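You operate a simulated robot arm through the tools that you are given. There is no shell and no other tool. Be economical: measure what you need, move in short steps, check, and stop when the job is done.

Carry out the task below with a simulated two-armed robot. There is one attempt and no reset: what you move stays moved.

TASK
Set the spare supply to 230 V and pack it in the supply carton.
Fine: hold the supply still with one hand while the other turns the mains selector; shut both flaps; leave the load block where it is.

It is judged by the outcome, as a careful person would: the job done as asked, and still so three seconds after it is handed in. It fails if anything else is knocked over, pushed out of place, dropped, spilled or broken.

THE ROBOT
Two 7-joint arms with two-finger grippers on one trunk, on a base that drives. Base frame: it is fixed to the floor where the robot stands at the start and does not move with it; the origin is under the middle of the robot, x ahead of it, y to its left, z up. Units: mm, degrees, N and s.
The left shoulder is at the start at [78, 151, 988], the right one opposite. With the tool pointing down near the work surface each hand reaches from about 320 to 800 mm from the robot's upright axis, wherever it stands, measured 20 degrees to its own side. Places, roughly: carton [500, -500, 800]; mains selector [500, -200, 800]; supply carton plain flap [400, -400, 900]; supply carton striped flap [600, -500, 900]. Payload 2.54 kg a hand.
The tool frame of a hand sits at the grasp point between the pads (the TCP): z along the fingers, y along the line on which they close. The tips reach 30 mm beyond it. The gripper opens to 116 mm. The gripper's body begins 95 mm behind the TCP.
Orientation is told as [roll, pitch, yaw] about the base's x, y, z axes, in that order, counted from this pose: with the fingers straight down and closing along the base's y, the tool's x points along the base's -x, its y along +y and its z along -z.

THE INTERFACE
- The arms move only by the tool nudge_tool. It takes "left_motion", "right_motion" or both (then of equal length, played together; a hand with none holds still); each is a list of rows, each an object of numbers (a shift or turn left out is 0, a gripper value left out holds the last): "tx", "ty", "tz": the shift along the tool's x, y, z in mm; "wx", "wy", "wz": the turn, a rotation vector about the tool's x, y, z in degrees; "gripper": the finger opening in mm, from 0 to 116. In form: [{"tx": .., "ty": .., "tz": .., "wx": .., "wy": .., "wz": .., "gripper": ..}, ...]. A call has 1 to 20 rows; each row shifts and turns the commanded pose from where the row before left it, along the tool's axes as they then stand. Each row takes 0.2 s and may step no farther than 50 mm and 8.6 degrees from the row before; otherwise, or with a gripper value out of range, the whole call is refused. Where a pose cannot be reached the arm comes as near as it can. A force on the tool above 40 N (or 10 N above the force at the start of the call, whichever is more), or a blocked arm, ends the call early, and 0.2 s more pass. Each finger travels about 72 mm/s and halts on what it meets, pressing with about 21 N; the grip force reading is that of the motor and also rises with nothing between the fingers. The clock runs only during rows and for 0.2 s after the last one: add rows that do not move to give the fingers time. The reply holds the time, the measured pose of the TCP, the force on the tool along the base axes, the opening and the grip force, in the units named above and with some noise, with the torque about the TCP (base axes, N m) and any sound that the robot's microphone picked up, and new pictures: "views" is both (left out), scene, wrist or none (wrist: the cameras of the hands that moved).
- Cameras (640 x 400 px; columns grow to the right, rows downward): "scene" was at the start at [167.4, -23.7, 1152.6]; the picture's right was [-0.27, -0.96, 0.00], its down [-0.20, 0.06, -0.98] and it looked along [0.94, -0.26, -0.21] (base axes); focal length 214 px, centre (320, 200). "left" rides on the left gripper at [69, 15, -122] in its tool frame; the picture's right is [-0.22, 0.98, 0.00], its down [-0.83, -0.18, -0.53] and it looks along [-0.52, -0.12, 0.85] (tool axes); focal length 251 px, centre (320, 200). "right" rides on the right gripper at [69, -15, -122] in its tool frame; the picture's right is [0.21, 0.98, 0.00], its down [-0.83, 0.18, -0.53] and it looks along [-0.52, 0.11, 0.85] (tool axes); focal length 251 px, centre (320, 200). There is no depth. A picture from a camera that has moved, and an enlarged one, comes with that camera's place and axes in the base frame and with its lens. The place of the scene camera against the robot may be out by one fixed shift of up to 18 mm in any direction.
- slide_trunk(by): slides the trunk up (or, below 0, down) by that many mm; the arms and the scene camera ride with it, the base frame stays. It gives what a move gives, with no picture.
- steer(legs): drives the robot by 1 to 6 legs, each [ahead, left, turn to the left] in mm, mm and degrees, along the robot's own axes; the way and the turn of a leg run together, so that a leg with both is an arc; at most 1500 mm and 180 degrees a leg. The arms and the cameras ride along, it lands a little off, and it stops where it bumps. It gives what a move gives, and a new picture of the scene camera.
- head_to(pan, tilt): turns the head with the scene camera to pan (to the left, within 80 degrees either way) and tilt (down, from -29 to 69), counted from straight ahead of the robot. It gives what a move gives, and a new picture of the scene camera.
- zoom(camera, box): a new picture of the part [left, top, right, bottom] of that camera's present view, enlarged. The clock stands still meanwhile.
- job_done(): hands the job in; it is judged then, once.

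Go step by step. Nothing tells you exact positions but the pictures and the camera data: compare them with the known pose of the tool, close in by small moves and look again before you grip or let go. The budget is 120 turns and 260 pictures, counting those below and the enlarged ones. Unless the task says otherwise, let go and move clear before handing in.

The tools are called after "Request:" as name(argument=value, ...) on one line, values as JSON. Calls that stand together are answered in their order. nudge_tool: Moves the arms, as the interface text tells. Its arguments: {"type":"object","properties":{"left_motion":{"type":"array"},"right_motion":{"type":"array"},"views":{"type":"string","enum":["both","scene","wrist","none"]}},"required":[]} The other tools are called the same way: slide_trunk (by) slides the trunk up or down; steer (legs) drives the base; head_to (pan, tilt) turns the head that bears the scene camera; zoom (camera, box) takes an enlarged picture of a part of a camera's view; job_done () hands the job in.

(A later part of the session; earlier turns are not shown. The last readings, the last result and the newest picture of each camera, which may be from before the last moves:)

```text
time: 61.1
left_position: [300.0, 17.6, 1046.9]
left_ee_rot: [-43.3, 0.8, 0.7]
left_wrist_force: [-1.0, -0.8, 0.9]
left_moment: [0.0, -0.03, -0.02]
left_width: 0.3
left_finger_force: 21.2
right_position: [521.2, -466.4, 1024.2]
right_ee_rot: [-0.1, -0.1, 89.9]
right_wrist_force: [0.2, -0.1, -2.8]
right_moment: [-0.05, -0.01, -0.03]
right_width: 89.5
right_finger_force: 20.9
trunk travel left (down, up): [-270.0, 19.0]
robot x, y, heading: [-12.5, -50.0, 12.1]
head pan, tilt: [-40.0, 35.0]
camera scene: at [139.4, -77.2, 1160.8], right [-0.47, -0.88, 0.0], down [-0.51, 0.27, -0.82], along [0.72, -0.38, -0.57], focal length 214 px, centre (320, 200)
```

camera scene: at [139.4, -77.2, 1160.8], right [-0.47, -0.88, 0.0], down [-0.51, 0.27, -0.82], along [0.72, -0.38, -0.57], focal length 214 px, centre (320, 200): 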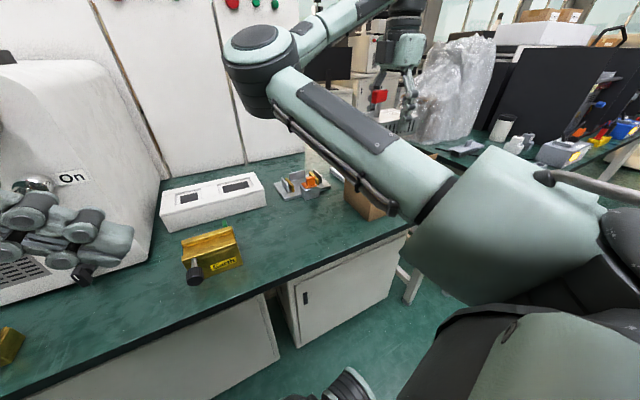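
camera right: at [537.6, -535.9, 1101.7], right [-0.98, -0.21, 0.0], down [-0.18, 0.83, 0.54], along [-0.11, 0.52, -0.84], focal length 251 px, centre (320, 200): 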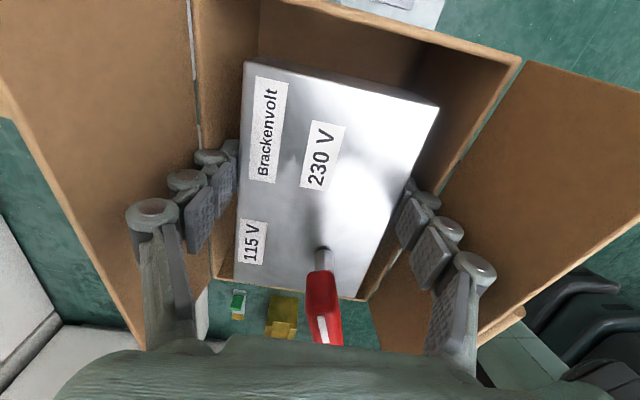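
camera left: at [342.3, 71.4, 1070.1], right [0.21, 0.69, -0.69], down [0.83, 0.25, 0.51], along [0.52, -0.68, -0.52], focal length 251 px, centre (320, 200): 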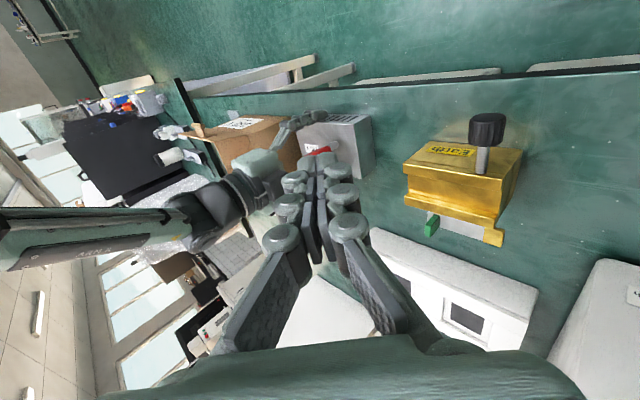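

Request:
zoom(camera="right", box=[0, 0, 640, 400])

Request:
zoom(camera="left", box=[0, 0, 640, 400])

```text
1.00 times, centred on (320, 200) of right (not enlarged: the box is as wide or as high as the picture)
camera zoom: at [538.0, -536.1, 1146.4], right [-0.98, -0.21, 0.0], down [-0.18, 0.83, 0.54], along [-0.11, 0.52, -0.84], focal length 251 px, centre (320, 200)
```

zoom: 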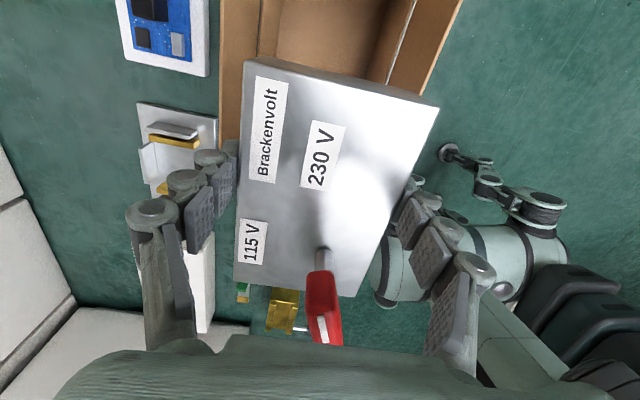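

```text
1.00 times, centred on (320, 200) of left (not enlarged: the box is as wide or as high as the picture)
camera zoom: at [230.8, 111.0, 1125.2], right [0.2, 0.71, -0.67], down [0.83, 0.24, 0.5], along [0.52, -0.66, -0.54], focal length 251 px, centre (320, 200)
```

zoom: 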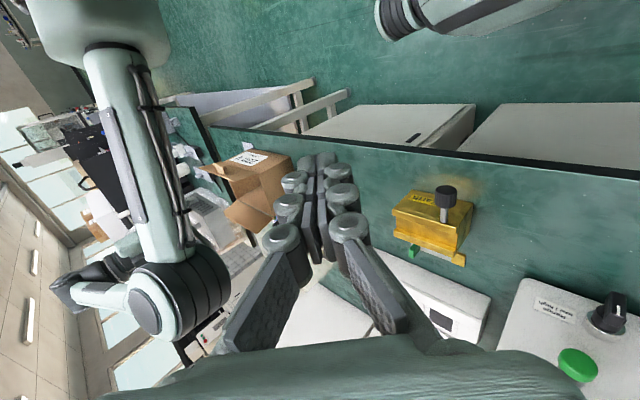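

I'll take a stance further right and turned left (heading about 45°), which gives the right arm a natural posture for both the free table spot and the carton. The supply stays high throughout.

Request:
steer(legs=[[-58, -297, 0], [0, 0, 33], [-177, -175, 0]])

Request:
head_to(pan=-25, tilt=35)

```text
time: 68.0
left_position: [212.9, -372.0, 1047.3]
left_ee_rot: [-43.2, 0.7, 33.3]
left_wrist_force: [0.0, 0.3, -0.3]
left_moment: [0.03, 0.01, -0.03]
left_width: 0.0
left_finger_force: 21.1
right_position: [661.7, -658.1, 1025.3]
right_ee_rot: [-0.1, 0.0, 122.6]
right_wrist_force: [-0.3, -0.5, -3.9]
right_moment: [-0.06, -0.05, 0.02]
right_width: 89.2
right_finger_force: 21.2
trunk travel left (down, up): [-270.0, 19.0]
robot x, y, heading: [-15.8, -600.2, 44.9]
head pan, tilt: [-40.0, 35.0]
camera scene: at [131.2, -543.5, 1160.8], right [0.08, -1.0, 0.0], down [-0.57, -0.05, -0.82], along [0.82, 0.07, -0.57], focal length 214 px, centre (320, 200)
```

scene: 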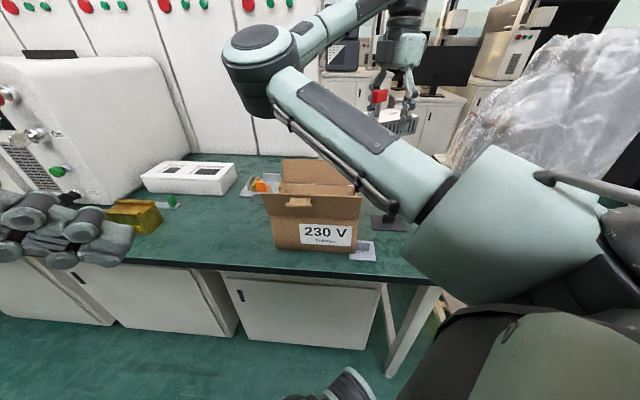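

```text
time: 68.8
left_position: [213.0, -369.8, 1046.9]
left_ee_rot: [-43.3, 0.8, 33.3]
left_wrist_force: [0.3, -0.2, 0.0]
left_moment: [-0.01, -0.04, 0.0]
left_width: 0.2
left_finger_force: 20.7
right_position: [661.2, -657.7, 1024.4]
right_ee_rot: [0.0, -0.2, 122.5]
right_wrist_force: [-0.6, 0.0, -3.1]
right_moment: [-0.07, -0.05, 0.0]
right_width: 89.9
right_finger_force: 20.9
trunk travel left (down, up): [-270.0, 19.0]
robot x, y, heading: [-12.6, -600.0, 45.0]
head pan, tilt: [-25.0, 35.0]
camera scene: at [126.3, -520.8, 1160.8], right [0.34, -0.94, 0.0], down [-0.54, -0.19, -0.82], along [0.77, 0.28, -0.57], focal length 214 px, centre (320, 200)
```

scene: 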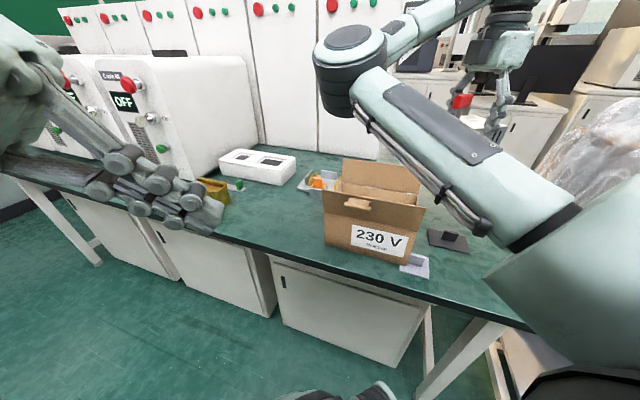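

Request:
zoom(camera="scene", box=[290, 140, 480, 290])

```text
2.67 times, centred on (385, 215) of scene
camera zoom: at [126.3, -520.8, 1160.8], right [0.34, -0.94, 0.0], down [-0.54, -0.19, -0.82], along [0.77, 0.28, -0.57], focal length 572 px, centre (147, 160)
```

zoom: 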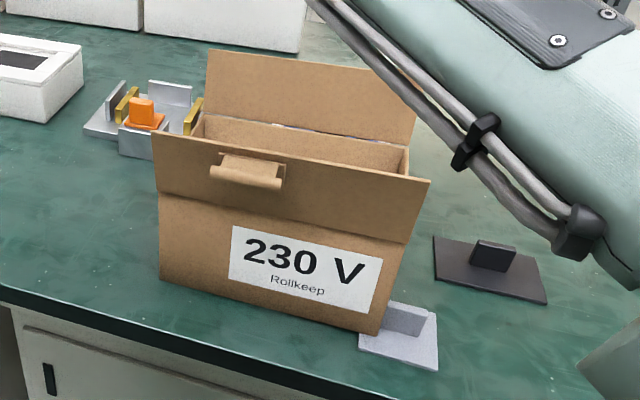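

The carton stands about 45 mm further right and 25 mm further back than before, its corner against the small grey plate. I'll put it right after setting the supply down. First I'll tuck the left hand away and swing the supply toward its old, free spot.

Request:
nudge_tool(left_motion=[{"tx": 7, "ty": 25, "tz": -24}, {"tx": 7, "ty": 25, "tz": -24}, {"tx": 7, "ty": 25, "tz": -24}, {"tx": 7, "ty": 25, "tz": -24}, {}], views="none")

Request:
nudge_tool(right_motion=[{"wz": 8}, {"wz": 8}, {"wz": 8}, {"wz": 8}, {"wz": 8}, {"tx": -30.5, "ty": 17.3}, {"tx": -30.5, "ty": 17.3}, {"tx": -30.5, "ty": 17.3}, {"tx": -30.5, "ty": 17.3}, {"tx": -30.5, "ty": 17.3}, {"tx": -30.5, "ty": 17.3}, {}], views="scene")

```text
time: 70.0
left_position: [112.9, -270.4, 1048.5]
left_ee_rot: [-43.5, 0.8, 33.3]
left_wrist_force: [-0.3, -0.6, 0.6]
left_moment: [0.01, -0.01, 0.02]
left_width: 0.0
left_finger_force: 21.3
right_position: [662.2, -658.5, 1024.2]
right_ee_rot: [0.0, -0.1, 122.6]
right_wrist_force: [-0.2, 0.3, -3.1]
right_moment: [-0.05, -0.04, -0.02]
right_width: 89.5
right_finger_force: 20.7
trunk travel left (down, up): [-270.0, 19.0]
robot x, y, heading: [-16.3, -600.2, 45.0]
head pan, tilt: [-25.0, 35.0]
```

```text
time: 72.6
left_position: [113.2, -269.4, 1048.3]
left_ee_rot: [-43.4, 0.8, 33.3]
left_wrist_force: [-0.8, 0.0, -0.9]
left_moment: [0.01, 0.0, -0.03]
left_width: 0.0
left_finger_force: 20.6
right_position: [609.5, -517.4, 1024.2]
right_ee_rot: [0.2, -0.1, 82.7]
right_wrist_force: [0.1, -0.3, -4.0]
right_moment: [-0.06, 0.01, -0.04]
right_width: 89.7
right_finger_force: 20.9
right hand out of reach, approached as far as the arm can: row 10, 11
trunk travel left (down, up): [-270.0, 19.0]
robot x, y, heading: [-15.1, -601.3, 44.6]
head pan, tilt: [-25.0, 35.0]
camera scene: at [126.4, -520.7, 1160.8], right [0.34, -0.94, 0.0], down [-0.54, -0.19, -0.82], along [0.77, 0.28, -0.57], focal length 214 px, centre (320, 200)
```

scene: 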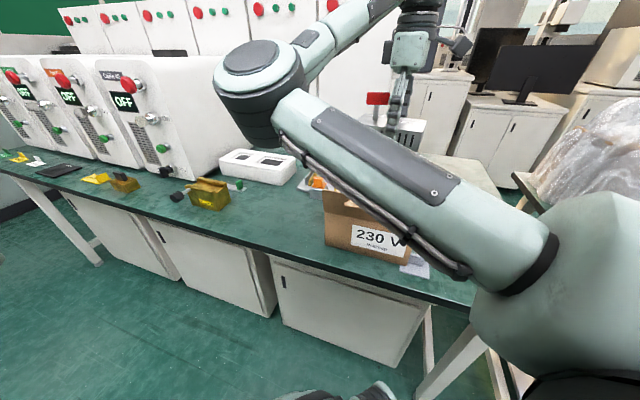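

The reach limit at this height again, so I'll use the base instead: drive so that the hand ends up over the old supply spot.

Request:
steer(legs=[[115, 276, 0]])

```text
time: 75.8
left_position: [-0.9, 6.1, 1048.3]
left_ee_rot: [-43.4, 0.8, 33.4]
left_wrist_force: [1.1, 0.0, -0.5]
left_moment: [-0.01, -0.01, -0.04]
left_width: 0.0
left_finger_force: 21.8
right_position: [496.4, -238.7, 1023.1]
right_ee_rot: [0.1, -0.1, 82.7]
right_wrist_force: [-0.6, -0.5, -3.0]
right_moment: [-0.12, 0.0, 0.0]
right_width: 89.8
right_finger_force: 21.3
trunk travel left (down, up): [-270.0, 19.0]
robot x, y, heading: [-126.3, -322.5, 44.9]
head pan, tilt: [-25.0, 35.0]
camera scene: at [13.6, -244.3, 1160.8], right [0.34, -0.94, 0.0], down [-0.54, -0.2, -0.82], along [0.77, 0.28, -0.57], focal length 214 px, centre (320, 200)
```

scene: 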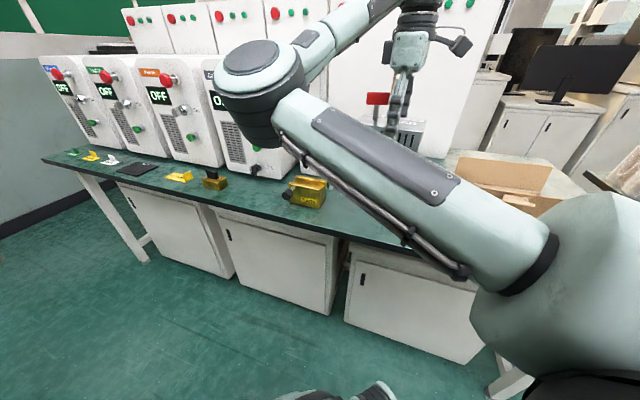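

The hand is over the free spot. Lowering with checks.

Request:
nudge_tool(right_motion=[{"tz": 25}, {"tz": 25}, {"tz": 25}, {"tz": 25}, {"tz": 25}, {}], views="both")

```text
time: 77.2
left_position: [0.1, 6.2, 1048.4]
left_ee_rot: [-43.4, 0.8, 33.4]
left_wrist_force: [-0.2, -0.2, 0.0]
left_moment: [0.01, -0.01, 0.03]
left_width: 0.0
left_finger_force: 20.6
right_position: [498.3, -240.9, 896.9]
right_ee_rot: [0.1, -0.2, 82.7]
right_wrist_force: [0.1, 1.1, -3.6]
right_moment: [-0.08, -0.05, -0.02]
right_width: 89.5
right_finger_force: 21.1
right hand out of reach, approached as far as the arm can: row 2
trunk travel left (down, up): [-270.0, 19.0]
robot x, y, heading: [-129.2, -325.5, 44.6]
head pan, tilt: [-25.0, 35.0]
camera scene: at [13.6, -244.5, 1160.8], right [0.34, -0.94, 0.0], down [-0.54, -0.2, -0.82], along [0.77, 0.28, -0.57], focal length 214 px, centre (320, 200)
camera right: at [507.2, -312.6, 1019.5], right [-1.0, -0.09, 0.0], down [-0.07, 0.84, 0.54], along [-0.05, 0.53, -0.84], focal length 251 px, centre (320, 200)
```

scene: 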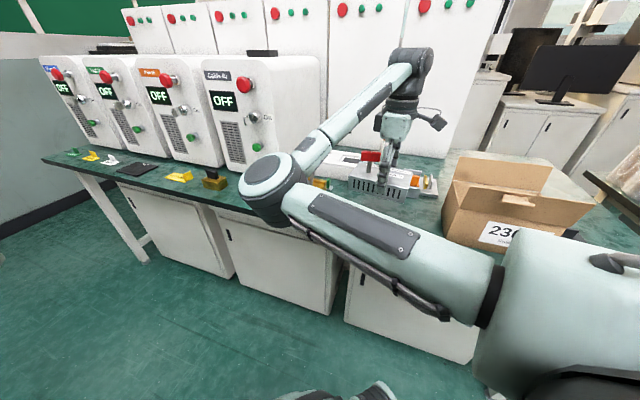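
right: 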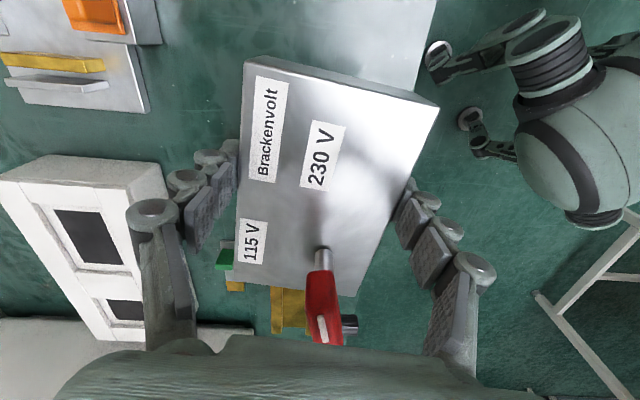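

Request:
nudge_tool(right_motion=[{"tz": 22}, {"tz": 22}, {"tz": 22}, {"tz": 12}, {"tz": 6}, {"tz": 5}, {"tz": 4}, {}], views="both")

```text
time: 79.0
left_position: [0.3, 6.2, 1049.3]
left_ee_rot: [-43.4, 0.7, 33.4]
left_wrist_force: [0.0, -0.4, 0.1]
left_moment: [-0.04, -0.02, 0.0]
left_width: 0.0
left_finger_force: 20.6
right_position: [499.6, -240.2, 805.9]
right_ee_rot: [0.0, -0.1, 82.6]
right_wrist_force: [-0.6, 0.0, -3.8]
right_moment: [-0.06, -0.02, 0.01]
right_width: 89.5
right_finger_force: 21.0
trunk travel left (down, up): [-270.0, 19.0]
robot x, y, heading: [-124.4, -324.9, 45.2]
head pan, tilt: [-25.0, 35.0]
camera scene: at [13.6, -244.5, 1160.8], right [0.34, -0.94, 0.0], down [-0.54, -0.2, -0.82], along [0.77, 0.28, -0.57], focal length 214 px, centre (320, 200)
camera right: at [506.5, -311.9, 927.6], right [-1.0, -0.09, 0.0], down [-0.07, 0.84, 0.54], along [-0.05, 0.53, -0.84], focal length 251 px, centre (320, 200)
```

scene: 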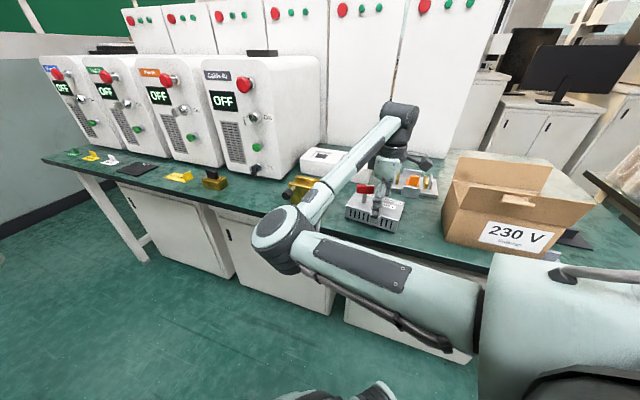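
right: 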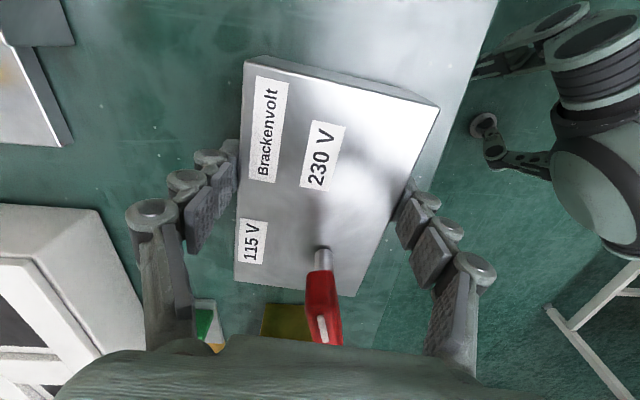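

Request:
nudge_tool(right_motion=[{"tz": 2}, {"tz": 2}, {"tz": 1.5}, {"tz": 1}, {}], views="none")

```text
time: 80.2
left_position: [-0.3, 7.3, 1048.3]
left_ee_rot: [-43.5, 0.8, 33.3]
left_wrist_force: [0.3, 0.4, 0.6]
left_moment: [-0.01, -0.02, 0.0]
left_width: 0.0
left_finger_force: 20.8
right_position: [498.9, -240.4, 800.0]
right_ee_rot: [0.1, -0.1, 82.6]
right_wrist_force: [0.6, -0.3, -2.8]
right_moment: [-0.08, -0.02, -0.01]
right_width: 89.4
right_finger_force: 21.3
trunk travel left (down, up): [-270.0, 19.0]
robot x, y, heading: [-124.0, -322.4, 45.1]
head pan, tilt: [-25.0, 35.0]
```

Request:
nudge_tool(right_motion=[{"tz": 1.5}, {"tz": 1.5}, {}], views="none")

```text
time: 81.0
left_position: [-0.8, 6.2, 1048.1]
left_ee_rot: [-43.4, 0.7, 33.3]
left_wrist_force: [-0.3, -0.5, -0.7]
left_moment: [0.04, 0.0, 0.01]
left_width: 0.0
left_finger_force: 20.8
right_position: [500.1, -241.1, 799.6]
right_ee_rot: [-0.3, -0.3, 82.8]
right_wrist_force: [1.7, 0.0, 11.4]
right_moment: [-0.14, -0.05, -0.01]
right_width: 89.7
right_finger_force: 20.8
trunk travel left (down, up): [-270.0, 19.0]
robot x, y, heading: [-126.3, -322.7, 44.8]
head pan, tilt: [-25.0, 35.0]
```

The supply is down on the table. Releasing and rising, then aligning over the knob.

Request:
nudge_tool(right_motion=[{"gripper": 100}, {"gripper": 112}, {}, {"tz": -20}, {"tz": -22}, {"tz": -22}, {"tz": -22}, {"tz": -22}, {}], views="wrist")

```text
time: 83.0
left_position: [0.6, 6.1, 1048.4]
left_ee_rot: [-43.4, 0.8, 33.5]
left_wrist_force: [-0.1, -0.6, 0.7]
left_moment: [-0.01, 0.01, 0.02]
left_width: 0.0
left_finger_force: 20.9
right_position: [500.3, -241.2, 904.2]
right_ee_rot: [0.0, -0.2, 82.7]
right_wrist_force: [0.5, -0.7, -0.6]
right_moment: [-0.01, 0.01, 0.0]
right_width: 112.2
right_finger_force: 0.0
trunk travel left (down, up): [-270.0, 19.0]
robot x, y, heading: [-126.3, -325.7, 45.1]
head pan, tilt: [-25.0, 35.0]
camera right: at [507.3, -312.4, 1026.1], right [-1.0, -0.09, 0.0], down [-0.07, 0.84, 0.54], along [-0.05, 0.53, -0.84], focal length 251 px, centre (320, 200)
```

right: 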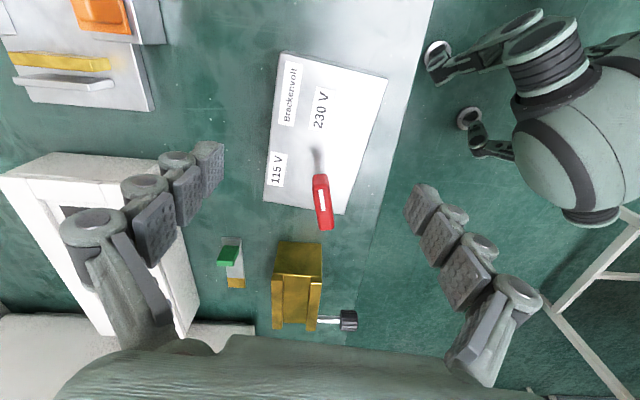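

The supply stands free. Before gripping the knob I'll put the carton right, so I'm looking at it now.

Request:
head_to(pan=-60, tilt=35)

Request:
zoom(camera="scene", box=[220, 100, 460, 260])

```text
time: 84.0
left_position: [0.0, 5.8, 1048.8]
left_ee_rot: [-43.4, 0.8, 33.4]
left_wrist_force: [0.7, -0.1, 0.2]
left_moment: [-0.03, 0.03, -0.03]
left_width: 0.0
left_finger_force: 21.9
right_position: [500.9, -241.1, 904.9]
right_ee_rot: [0.0, 0.0, 82.7]
right_wrist_force: [-0.1, 0.8, -0.1]
right_moment: [0.01, 0.02, 0.02]
right_width: 111.9
right_finger_force: 0.0
trunk travel left (down, up): [-270.0, 19.0]
robot x, y, heading: [-124.5, -323.2, 45.0]
head pan, tilt: [-60.0, 35.0]
camera scene: at [15.6, -297.4, 1160.9], right [-0.26, -0.97, 0.0], down [-0.55, 0.15, -0.82], along [0.79, -0.21, -0.57], focal length 214 px, centre (320, 200)
```

scene: 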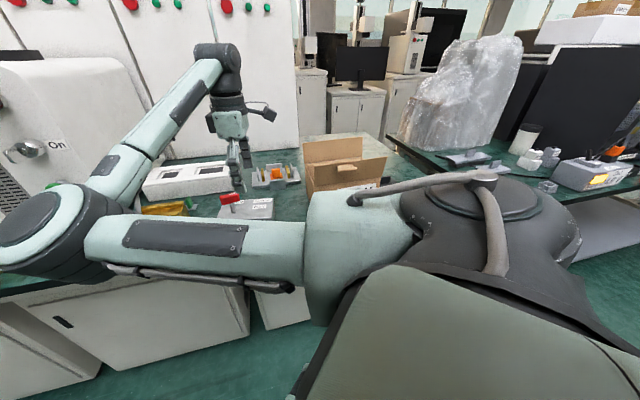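

```text
2.50 times, centred on (340, 180) of scene
camera zoom: at [15.6, -297.4, 1160.9], right [-0.26, -0.97, 0.0], down [-0.55, 0.15, -0.82], along [0.79, -0.21, -0.57], focal length 536 px, centre (270, 250)
```

zoom: 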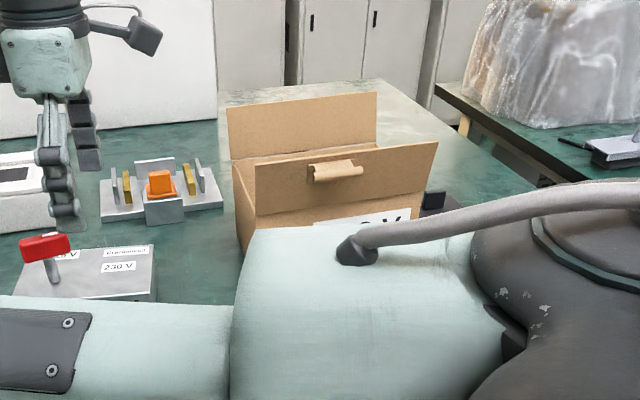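

Request:
nudge_tool(right_motion=[{"tz": -10, "wz": 8.3}, {"tz": -10, "wz": 8.3}, {"tz": -10, "wz": 8.3}, {"tz": -10, "wz": 8.3}, {"tz": -10, "wz": 8.3}, {"tz": -10, "wz": 8.3}, {"tz": -10, "wz": 8.3}, {"wz": 8.3}, {"wz": 8.3}, {"wz": 8.0}, {"ty": -30, "tx": -4}, {"ty": -30, "tx": -4}, {"ty": -30, "tx": -4}, {"ty": -30, "tx": -4}, {"ty": -30, "tx": -4}, {}], views="both")

```text
time: 87.4
left_position: [-0.9, 6.6, 1049.5]
left_ee_rot: [-43.4, 0.8, 33.3]
left_wrist_force: [0.5, 0.2, -0.2]
left_moment: [-0.04, -0.01, -0.01]
left_width: 0.1
left_finger_force: 20.9
right_position: [518.3, -391.8, 973.8]
right_ee_rot: [0.2, 0.0, 0.1]
right_wrist_force: [0.4, 0.7, 0.0]
right_moment: [-0.03, -0.03, 0.03]
right_width: 111.9
right_finger_force: 0.0
trunk travel left (down, up): [-270.0, 19.0]
robot x, y, heading: [-126.6, -321.5, 44.9]
head pan, tilt: [-60.0, 35.0]
camera scene: at [15.5, -297.3, 1160.9], right [-0.26, -0.97, 0.0], down [-0.55, 0.15, -0.82], along [0.79, -0.21, -0.57], focal length 214 px, centre (320, 200)
camera right: at [451.7, -407.4, 1096.4], right [-0.21, 0.98, 0.0], down [0.83, 0.18, 0.53], along [0.52, 0.12, -0.85], focal length 251 px, centre (320, 200)
```

scene: 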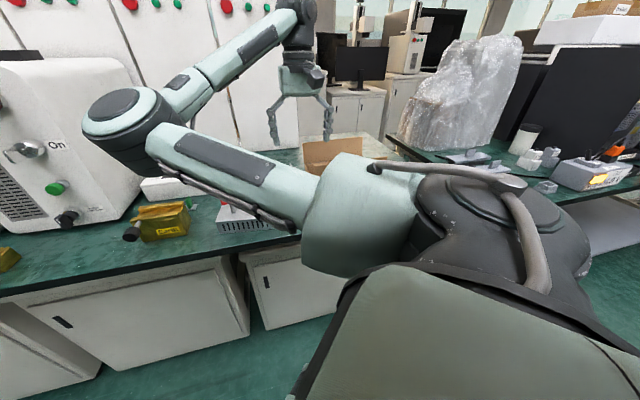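
right: 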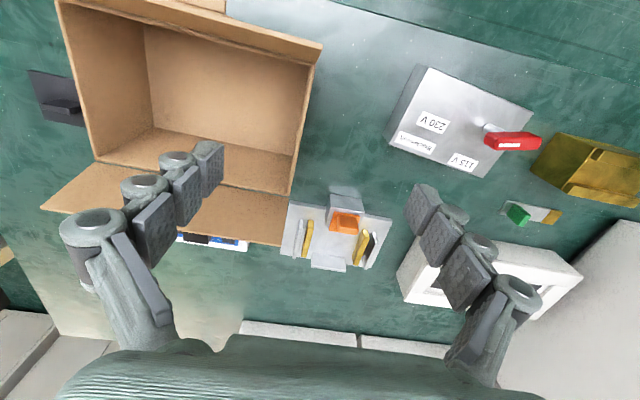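

From here the carton is clearly axis-aligned at x 467–598, y -607 to -407: simply shifted about 50 mm to the right. I'll pinch its left end wall, lift it slightly and carry it back.

Request:
nudge_tool(right_motion=[{"tx": -14, "ty": -13}, {"tz": 25}, {"tz": 25}, {"tz": 25}, {"tz": 20}, {"tz": 10}, {"gripper": 80}, {"gripper": 50}, {"gripper": 25}, {"gripper": 0}, {}, {}, {}], views="wrist")

```text
time: 90.2
left_position: [0.2, 5.9, 1048.4]
left_ee_rot: [-43.4, 0.7, 33.4]
left_wrist_force: [-0.1, 0.4, -0.5]
left_moment: [0.03, 0.04, -0.01]
left_width: 0.0
left_finger_force: 20.7
right_position: [533.7, -404.0, 870.0]
right_ee_rot: [0.0, 0.1, 0.0]
right_wrist_force: [-0.7, 0.0, 0.0]
right_moment: [-0.13, 0.11, -0.12]
right_width: 6.0
right_finger_force: 20.6
trunk travel left (down, up): [-270.0, 19.0]
robot x, y, heading: [-128.1, -326.0, 45.2]
head pan, tilt: [-60.0, 35.0]
camera right: at [464.8, -419.9, 991.3], right [-0.21, 0.98, 0.0], down [0.83, 0.18, 0.53], along [0.52, 0.12, -0.85], focal length 251 px, centre (320, 200)
```

right: 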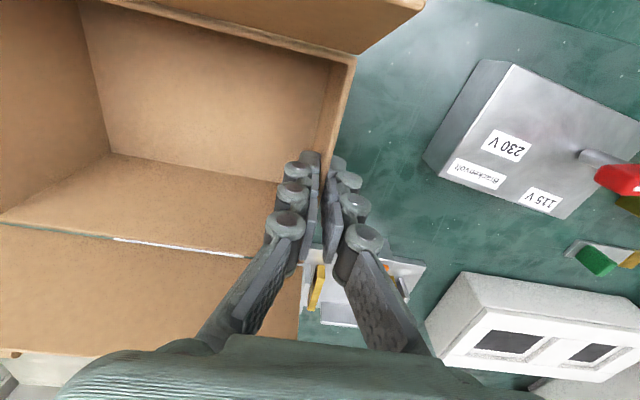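

Wall pinched (6 mm thick). Lifting a little and moving it back by about 48 mm.

Request:
nudge_tool(right_motion=[{"tz": -6}, {"tz": -6}, {"ty": 10, "tx": 2}, {"ty": 12, "tx": 2}, {"ty": 12, "tx": 2}, {"ty": 12, "tx": 2}, {}, {"tz": 5}, {"tz": 4}, {"tz": 3}, {}], views="both")

```text
time: 92.6
left_position: [0.3, 6.1, 1049.2]
left_ee_rot: [-43.5, 0.9, 33.4]
left_wrist_force: [-0.8, -0.9, 0.0]
left_moment: [-0.03, 0.0, 0.0]
left_width: 0.2
left_finger_force: 20.6
right_position: [524.9, -356.8, 867.5]
right_ee_rot: [0.2, 0.0, 0.0]
right_wrist_force: [-0.7, -0.1, -0.5]
right_moment: [0.0, -0.04, 0.01]
right_width: 5.8
right_finger_force: 21.1
trunk travel left (down, up): [-270.0, 19.0]
robot x, y, heading: [-126.5, -323.5, 45.0]
head pan, tilt: [-60.0, 35.0]
camera scene: at [15.6, -297.4, 1160.9], right [-0.26, -0.97, 0.0], down [-0.55, 0.15, -0.82], along [0.79, -0.21, -0.57], focal length 214 px, centre (320, 200)
camera right: at [457.1, -373.8, 991.1], right [-0.21, 0.98, 0.0], down [0.83, 0.18, 0.53], along [0.52, 0.12, -0.85], focal length 251 px, centre (320, 200)
```

scene: 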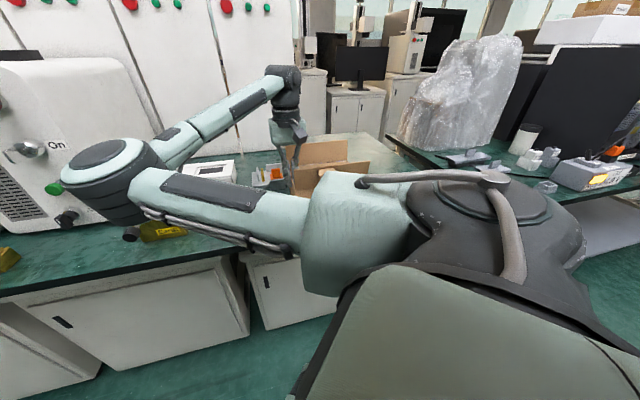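
right: 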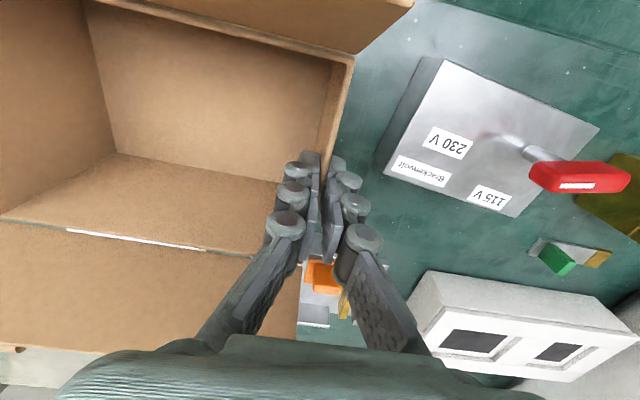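

The carton is back in place. I'll release it, rise, and go over the supply's knob with the hand turned to match it.

Request:
nudge_tool(right_motion=[{"gripper": 30}, {"gripper": 44}, {}, {"tz": -25}, {"tz": -25}, {"tz": -20}, {"tz": -15}, {"ty": 30, "tx": 6}, {"ty": 30, "tx": 6}, {"ty": 30, "tx": 6}, {"ty": 30, "tx": 6}, {"ty": 31, "tx": 7}, {}], views="none")

Request:
nudge_tool(right_motion=[{"wz": -8}, {"wz": -8}, {"wz": -8}, {"wz": -8}, {"wz": -8}, {"wz": -8}, {"wz": -8}, {"wz": -8}, {"wz": -8}, {"wz": -8}, {"wz": -8}, {"wz": -8}, {"wz": -8}, {}], views="both")

```text
time: 95.4
left_position: [-0.3, 7.2, 1048.3]
left_ee_rot: [-43.4, 0.7, 33.5]
left_wrist_force: [-0.5, -0.1, -0.1]
left_moment: [0.0, -0.04, -0.04]
left_width: 0.0
left_finger_force: 21.1
right_position: [514.8, -209.3, 955.9]
right_ee_rot: [0.2, 0.1, 0.1]
right_wrist_force: [-0.8, -0.5, 0.5]
right_moment: [0.02, 0.03, 0.0]
right_width: 44.0
right_finger_force: 0.0
right hand out of reach, approached as far as the arm can: row 12
trunk travel left (down, up): [-270.0, 19.0]
robot x, y, heading: [-129.5, -323.4, 44.6]
head pan, tilt: [-60.0, 35.0]
```

```text
time: 98.4
left_position: [-0.6, 6.2, 1048.5]
left_ee_rot: [-43.3, 0.9, 33.4]
left_wrist_force: [-0.1, 0.8, 0.1]
left_moment: [-0.02, 0.03, -0.03]
left_width: 0.0
left_finger_force: 21.1
right_position: [513.8, -209.8, 955.6]
right_ee_rot: [0.0, -0.2, 104.1]
right_wrist_force: [0.1, 0.0, 0.1]
right_moment: [0.02, 0.01, 0.0]
right_width: 43.8
right_finger_force: 0.1
trunk travel left (down, up): [-270.0, 19.0]
robot x, y, heading: [-127.1, -324.5, 45.0]
head pan, tilt: [-60.0, 35.0]
camera scene: at [15.6, -297.4, 1160.9], right [-0.26, -0.97, 0.0], down [-0.55, 0.15, -0.82], along [0.79, -0.21, -0.57], focal length 214 px, centre (320, 200)
camera right: at [546.4, -274.2, 1077.6], right [-0.89, -0.45, 0.0], down [-0.38, 0.76, 0.54], along [-0.24, 0.48, -0.84], focal length 251 px, centre (320, 200)
```

scene: 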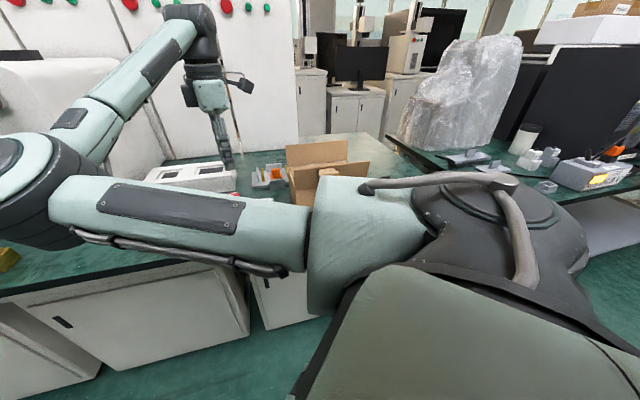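
right: 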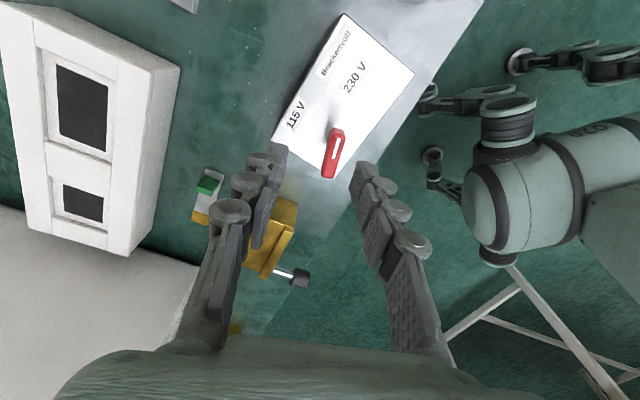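

Reached. The knob's centre is at (-14, +16) in the tool frame and its axis is lined up. I'll move over it, a little toward the pointer end for balance, and descend partway.

Request:
nudge_tool(right_motion=[{"tx": -6, "ty": 16}, {"tz": 20}, {"tz": 20}, {}], views="wrist")

Request:
zoom(camera="right", box=[240, 80, 400, 240])

```text
time: 99.4
left_position: [-0.0, 6.3, 1048.4]
left_ee_rot: [-43.5, 0.6, 33.4]
left_wrist_force: [0.0, -0.1, -0.2]
left_moment: [-0.01, -0.01, -0.02]
left_width: 0.1
left_finger_force: 20.7
right_position: [513.7, -210.7, 913.9]
right_ee_rot: [0.0, -0.2, 104.0]
right_wrist_force: [0.7, 0.0, -1.0]
right_moment: [-0.02, 0.01, -0.01]
right_width: 44.0
right_finger_force: 0.2
right hand out of reach, approached as far as the arm can: row 1
trunk travel left (down, up): [-270.0, 19.0]
robot x, y, heading: [-128.7, -323.3, 44.9]
head pan, tilt: [-60.0, 35.0]
camera right: at [546.3, -274.6, 1037.3], right [-0.9, -0.44, 0.0], down [-0.38, 0.76, 0.54], along [-0.24, 0.48, -0.84], focal length 251 px, centre (320, 200)
```

right: 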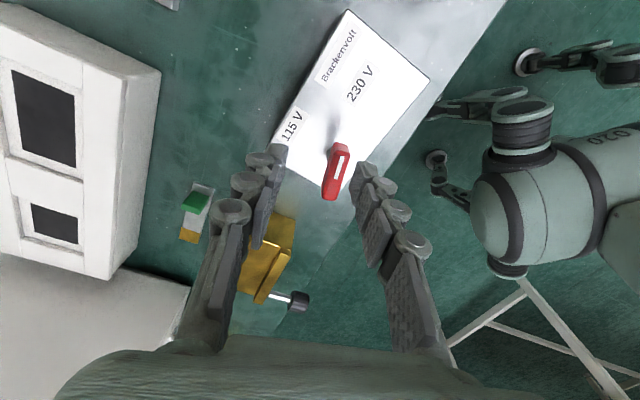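

```text
2.50 times, centred on (320, 160) of right
camera zoom: at [546.3, -274.6, 1037.3], right [-0.9, -0.44, 0.0], down [-0.38, 0.76, 0.54], along [-0.24, 0.48, -0.84], focal length 629 px, centre (320, 300)
```

zoom: 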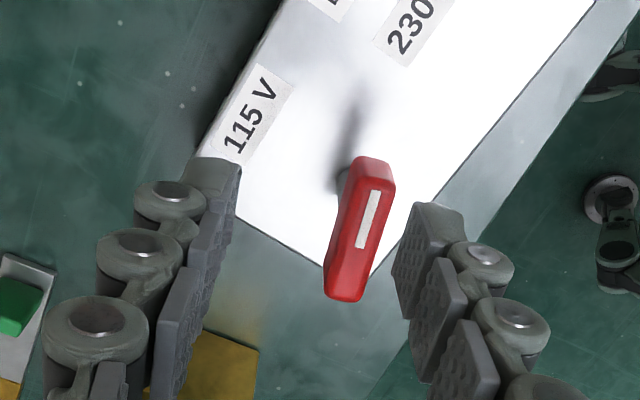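

Request:
nudge_tool(right_motion=[{"tx": -3, "ty": 8}, {"tx": -3, "ty": 8}, {}], views="none")

```text
time: 100.2
left_position: [-0.2, 6.1, 1049.3]
left_ee_rot: [-43.4, 0.8, 33.4]
left_wrist_force: [-0.5, 0.3, 0.8]
left_moment: [0.03, 0.0, 0.0]
left_width: 0.1
left_finger_force: 20.7
right_position: [513.8, -211.0, 915.8]
right_ee_rot: [0.0, -0.1, 104.0]
right_wrist_force: [-0.1, -1.0, -0.4]
right_moment: [-0.01, 0.04, -0.05]
right_width: 43.9
right_finger_force: 0.1
right hand out of reach, approached as far as the arm can: row 1, 2
trunk travel left (down, up): [-270.0, 19.0]
robot x, y, heading: [-122.5, -327.7, 44.8]
head pan, tilt: [-60.0, 35.0]
```

The arm is at its limit by a few millimetres, so I'll shift the base 85 mm to its left and come back with the arm.

Request:
nudge_tool(right_motion=[{"tz": -25}, {}], views="none")

Request:
steer(legs=[[0, 85, 0]])

```text
time: 100.8
left_position: [-0.0, 5.7, 1047.7]
left_ee_rot: [-43.3, 0.7, 33.4]
left_wrist_force: [0.3, -0.2, 0.7]
left_moment: [-0.02, -0.02, 0.01]
left_width: 0.0
left_finger_force: 21.2
right_position: [514.3, -209.8, 940.8]
right_ee_rot: [0.0, -0.2, 104.1]
right_wrist_force: [-0.2, -0.8, 1.5]
right_moment: [0.0, 0.03, 0.0]
right_width: 44.5
right_finger_force: 0.2
trunk travel left (down, up): [-270.0, 19.0]
robot x, y, heading: [-128.9, -322.6, 44.6]
head pan, tilt: [-60.0, 35.0]
```

```text
time: 102.3
left_position: [-60.7, 66.9, 1048.3]
left_ee_rot: [-43.4, 0.7, 33.4]
left_wrist_force: [-0.6, 0.4, -0.1]
left_moment: [0.0, -0.02, -0.01]
left_width: 0.1
left_finger_force: 21.5
right_position: [453.2, -150.0, 940.0]
right_ee_rot: [-0.1, 0.0, 103.9]
right_wrist_force: [0.3, 0.0, 1.0]
right_moment: [-0.04, -0.02, 0.0]
right_width: 43.9
right_finger_force: 0.0
trunk travel left (down, up): [-270.0, 19.0]
robot x, y, heading: [-189.7, -263.0, 45.0]
head pan, tilt: [-60.0, 35.0]
camera scene: at [-44.7, -237.0, 1160.9], right [-0.26, -0.97, 0.0], down [-0.55, 0.15, -0.82], along [0.79, -0.21, -0.57], focal length 214 px, centre (320, 200)
```

scene: 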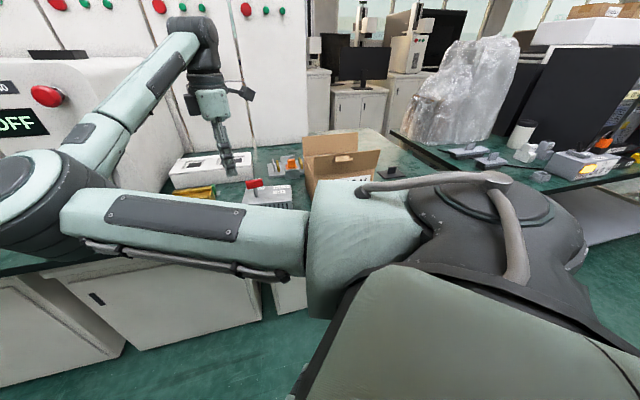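

Request:
nudge_tool(right_motion=[{"tx": 22, "ty": -9.5}, {"tx": 22, "ty": -9.5}, {"tx": 20.7, "ty": -9.1}, {"tz": 15}, {"tz": 15}, {}], views="wrist")

Request:
zoom(camera="right", box=[240, 80, 400, 240])

```text
time: 103.7
left_position: [-60.1, 66.5, 1049.8]
left_ee_rot: [-43.4, 0.7, 33.4]
left_wrist_force: [-0.1, -1.1, 0.3]
left_moment: [-0.01, 0.02, 0.03]
left_width: 0.1
left_finger_force: 20.9
right_position: [497.2, -205.7, 908.9]
right_ee_rot: [0.0, -0.1, 104.0]
right_wrist_force: [-0.9, -0.5, -0.4]
right_moment: [-0.01, 0.0, -0.01]
right_width: 43.8
right_finger_force: 0.0
trunk travel left (down, up): [-270.0, 19.0]
robot x, y, heading: [-185.9, -263.2, 45.0]
head pan, tilt: [-60.0, 35.0]
camera right: at [529.6, -269.3, 1031.2], right [-0.9, -0.45, 0.0], down [-0.38, 0.76, 0.54], along [-0.24, 0.48, -0.84], focal length 251 px, centre (320, 200)
```

right: 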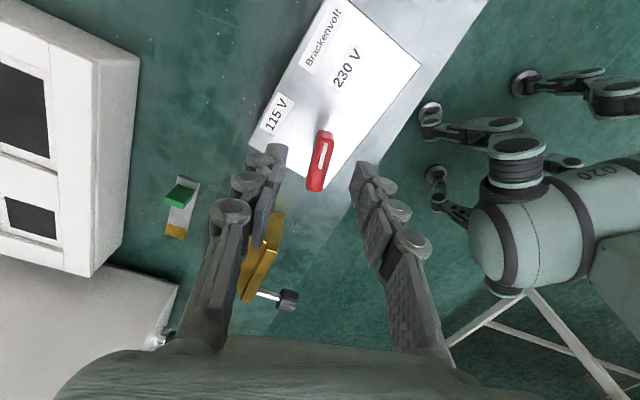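

```text
2.50 times, centred on (320, 160) of right
camera zoom: at [529.6, -269.3, 1031.2], right [-0.9, -0.45, 0.0], down [-0.38, 0.76, 0.54], along [-0.24, 0.48, -0.84], focal length 629 px, centre (320, 300)
```

zoom: 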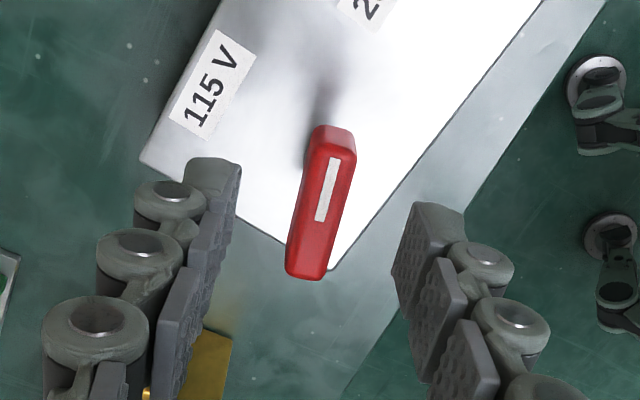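

Centred laterally and about 7 mm toward the pointer end. Lowering to knob height and closing.

Request:
nudge_tool(right_motion=[{"tz": 20}, {"tz": 20}, {"tz": 16}, {"tz": 8}, {}], views="wrist")

Request:
zoom(camera="right", box=[240, 100, 400, 260])

```text
time: 104.9
left_position: [-60.2, 66.0, 1048.5]
left_ee_rot: [-43.4, 0.7, 33.4]
left_wrist_force: [0.5, 0.5, 1.3]
left_moment: [0.01, 0.02, -0.03]
left_width: 0.2
left_finger_force: 21.5
right_position: [497.3, -204.8, 846.2]
right_ee_rot: [0.1, -0.1, 104.0]
right_wrist_force: [0.4, 1.0, -0.1]
right_moment: [0.01, 0.0, 0.03]
right_width: 43.8
right_finger_force: 0.0
trunk travel left (down, up): [-270.0, 19.0]
robot x, y, heading: [-188.1, -264.7, 44.9]
head pan, tilt: [-60.0, 35.0]
camera right: at [529.5, -269.3, 967.4], right [-0.9, -0.44, 0.0], down [-0.38, 0.76, 0.54], along [-0.24, 0.48, -0.84], focal length 251 px, centre (320, 200)
```

right: 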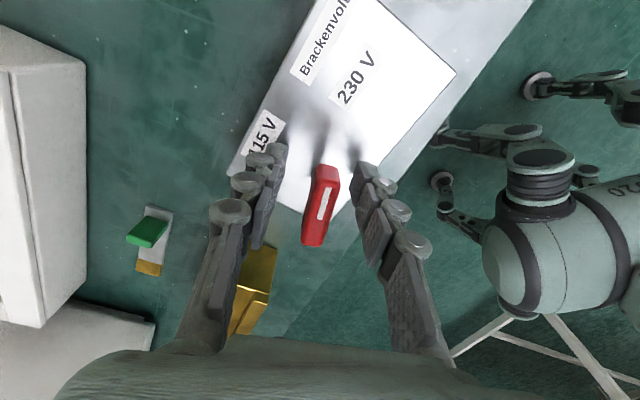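

```text
2.50 times, centred on (320, 180) of right
camera zoom: at [529.5, -269.3, 967.4], right [-0.9, -0.44, 0.0], down [-0.38, 0.76, 0.54], along [-0.24, 0.48, -0.84], focal length 629 px, centre (320, 250)
```

zoom: 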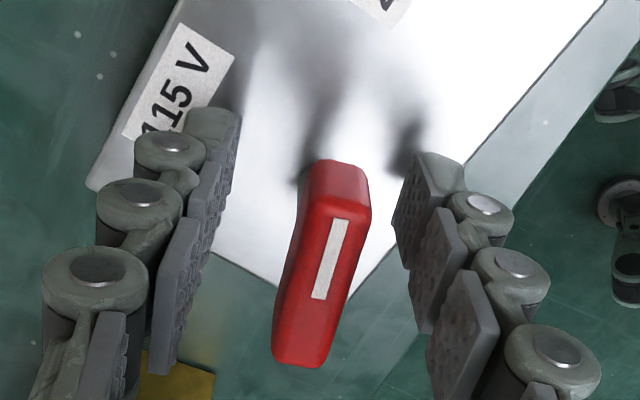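

Request:
nudge_tool(right_motion=[{"tz": 2, "gripper": 32}, {"gripper": 24}, {"gripper": 16}, {"gripper": 8}, {}, {}], views="wrist")

```text
time: 106.3
left_position: [-61.2, 66.8, 1049.0]
left_ee_rot: [-43.4, 0.8, 33.3]
left_wrist_force: [-0.3, 0.4, 0.2]
left_moment: [0.02, 0.03, 0.01]
left_width: 0.2
left_finger_force: 21.3
right_position: [497.0, -204.3, 842.3]
right_ee_rot: [0.0, -0.1, 104.0]
right_wrist_force: [-1.4, -0.1, 0.4]
right_moment: [0.01, 0.0, -0.01]
right_width: 12.7
right_finger_force: 20.9
trunk travel left (down, up): [-270.0, 19.0]
robot x, y, heading: [-189.4, -262.5, 44.8]
head pan, tilt: [-60.0, 35.0]
camera right: at [529.4, -269.4, 965.6], right [-0.9, -0.44, 0.0], down [-0.38, 0.76, 0.54], along [-0.24, 0.48, -0.84], focal length 251 px, centre (320, 200)
```

right: 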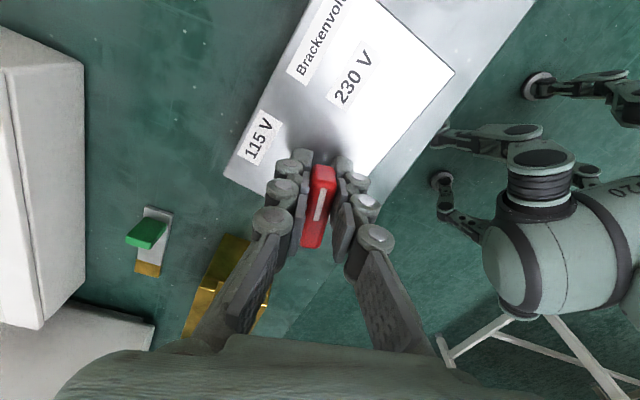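

Knob gripped at 12.7 mm. A gentle trial lift follows.

Request:
nudge_tool(right_motion=[{"tz": -3}, {"tz": -4}, {"tz": -6}, {"tz": -8}, {}], views="wrist")

```text
time: 107.5
left_position: [-59.5, 66.8, 1049.3]
left_ee_rot: [-43.5, 0.8, 33.5]
left_wrist_force: [-0.3, 0.4, 0.8]
left_moment: [0.0, 0.02, 0.01]
left_width: 0.3
left_finger_force: 21.2
right_position: [498.7, -205.3, 864.4]
right_ee_rot: [0.0, -0.1, 103.9]
right_wrist_force: [0.6, 0.1, -4.2]
right_moment: [0.09, 0.03, 0.04]
right_width: 12.8
right_finger_force: 21.3
trunk travel left (down, up): [-270.0, 19.0]
robot x, y, heading: [-187.0, -263.1, 45.0]
head pan, tilt: [-60.0, 35.0]
camera right: at [529.7, -269.2, 986.8], right [-0.9, -0.45, 0.0], down [-0.38, 0.76, 0.54], along [-0.24, 0.48, -0.84], focal length 251 px, centre (320, 200)
```

right: 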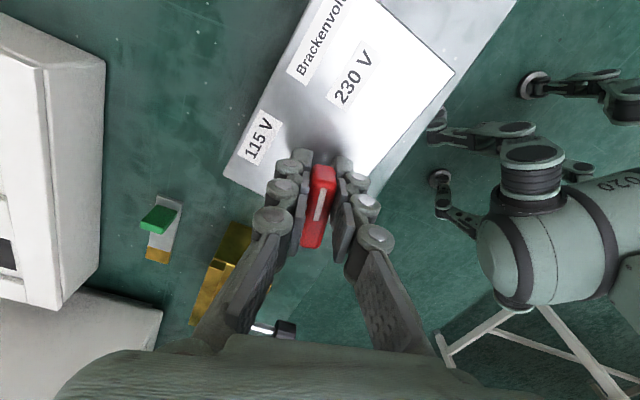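

It hangs level. Now lift to clear the carton rim, add the remaining trunk travel, and carry it over with the base.

Request:
nudge_tool(right_motion=[{"tz": -16}, {"tz": -16}, {"tz": -16}, {"tz": -16}, {"tz": -16}, {"tz": -16}, {}], views="none")

Request:
slide_trunk(by=18)

```text
time: 109.1
left_position: [-59.8, 66.3, 1047.9]
left_ee_rot: [-43.4, 0.8, 33.4]
left_wrist_force: [-0.3, 0.7, 1.0]
left_moment: [-0.05, 0.02, 0.01]
left_width: 0.1
left_finger_force: 21.4
right_position: [497.0, -206.0, 960.7]
right_ee_rot: [0.0, -0.2, 103.9]
right_wrist_force: [1.0, 0.2, -3.1]
right_moment: [0.07, 0.02, -0.01]
right_width: 12.7
right_finger_force: 21.2
trunk travel left (down, up): [-270.0, 19.0]
robot x, y, heading: [-185.8, -264.9, 44.9]
head pan, tilt: [-60.0, 35.0]
```

```text
time: 109.8
left_position: [-59.4, 65.9, 1067.5]
left_ee_rot: [-43.4, 0.7, 33.4]
left_wrist_force: [0.1, 0.3, -0.9]
left_moment: [-0.03, 0.0, 0.02]
left_width: 0.0
left_finger_force: 20.9
right_position: [497.9, -207.5, 979.5]
right_ee_rot: [0.0, -0.1, 104.0]
right_wrist_force: [0.1, 0.4, -3.5]
right_moment: [0.05, 0.0, -0.01]
right_width: 12.5
right_finger_force: 21.5
trunk travel left (down, up): [-288.0, 1.0]
robot x, y, heading: [-181.1, -260.8, 44.8]
head pan, tilt: [-60.0, 35.0]
```

Request:
steer(legs=[[-151, -172, 0]])

Request:
zoom(camera="right", box=[0, 0, 640, 400])

```text
time: 112.1
left_position: [-44.6, -163.5, 1066.0]
left_ee_rot: [-43.4, 0.7, 33.4]
left_wrist_force: [0.4, -0.6, -0.3]
left_moment: [0.01, -0.03, 0.02]
left_width: 0.3
left_finger_force: 21.0
right_position: [510.8, -435.4, 978.3]
right_ee_rot: [0.0, -0.2, 104.1]
right_wrist_force: [0.4, 0.0, -3.2]
right_moment: [0.04, 0.05, 0.01]
right_width: 12.7
right_finger_force: 20.8
trunk travel left (down, up): [-288.0, 1.0]
robot x, y, heading: [-175.3, -494.9, 45.0]
head pan, tilt: [-60.0, 35.0]
camera scene: at [-29.6, -467.2, 1178.8], right [-0.26, -0.97, 0.0], down [-0.55, 0.15, -0.82], along [0.79, -0.21, -0.57], focal length 214 px, centre (320, 200)
```

scene: 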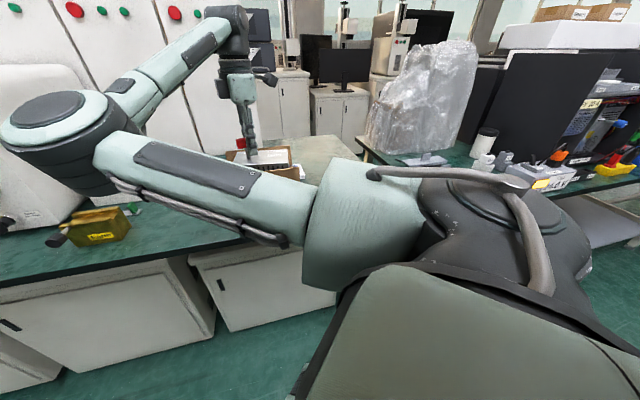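

```text
1.00 times, centred on (320, 200) of right (not enlarged: the box is as wide or as high as the picture)
camera zoom: at [544.0, -500.0, 1100.5], right [-0.9, -0.44, 0.0], down [-0.38, 0.76, 0.54], along [-0.24, 0.48, -0.84], focal length 251 px, centre (320, 200)
```

zoom: 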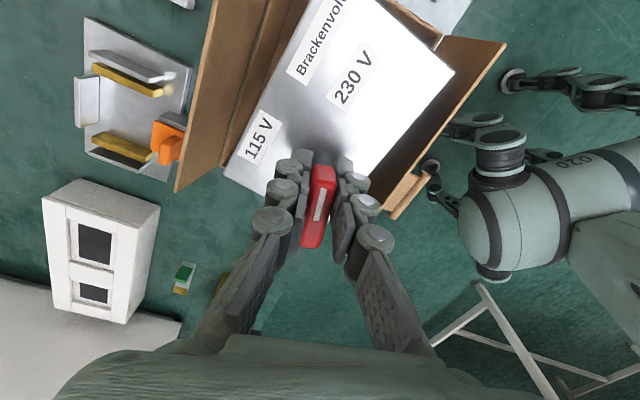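

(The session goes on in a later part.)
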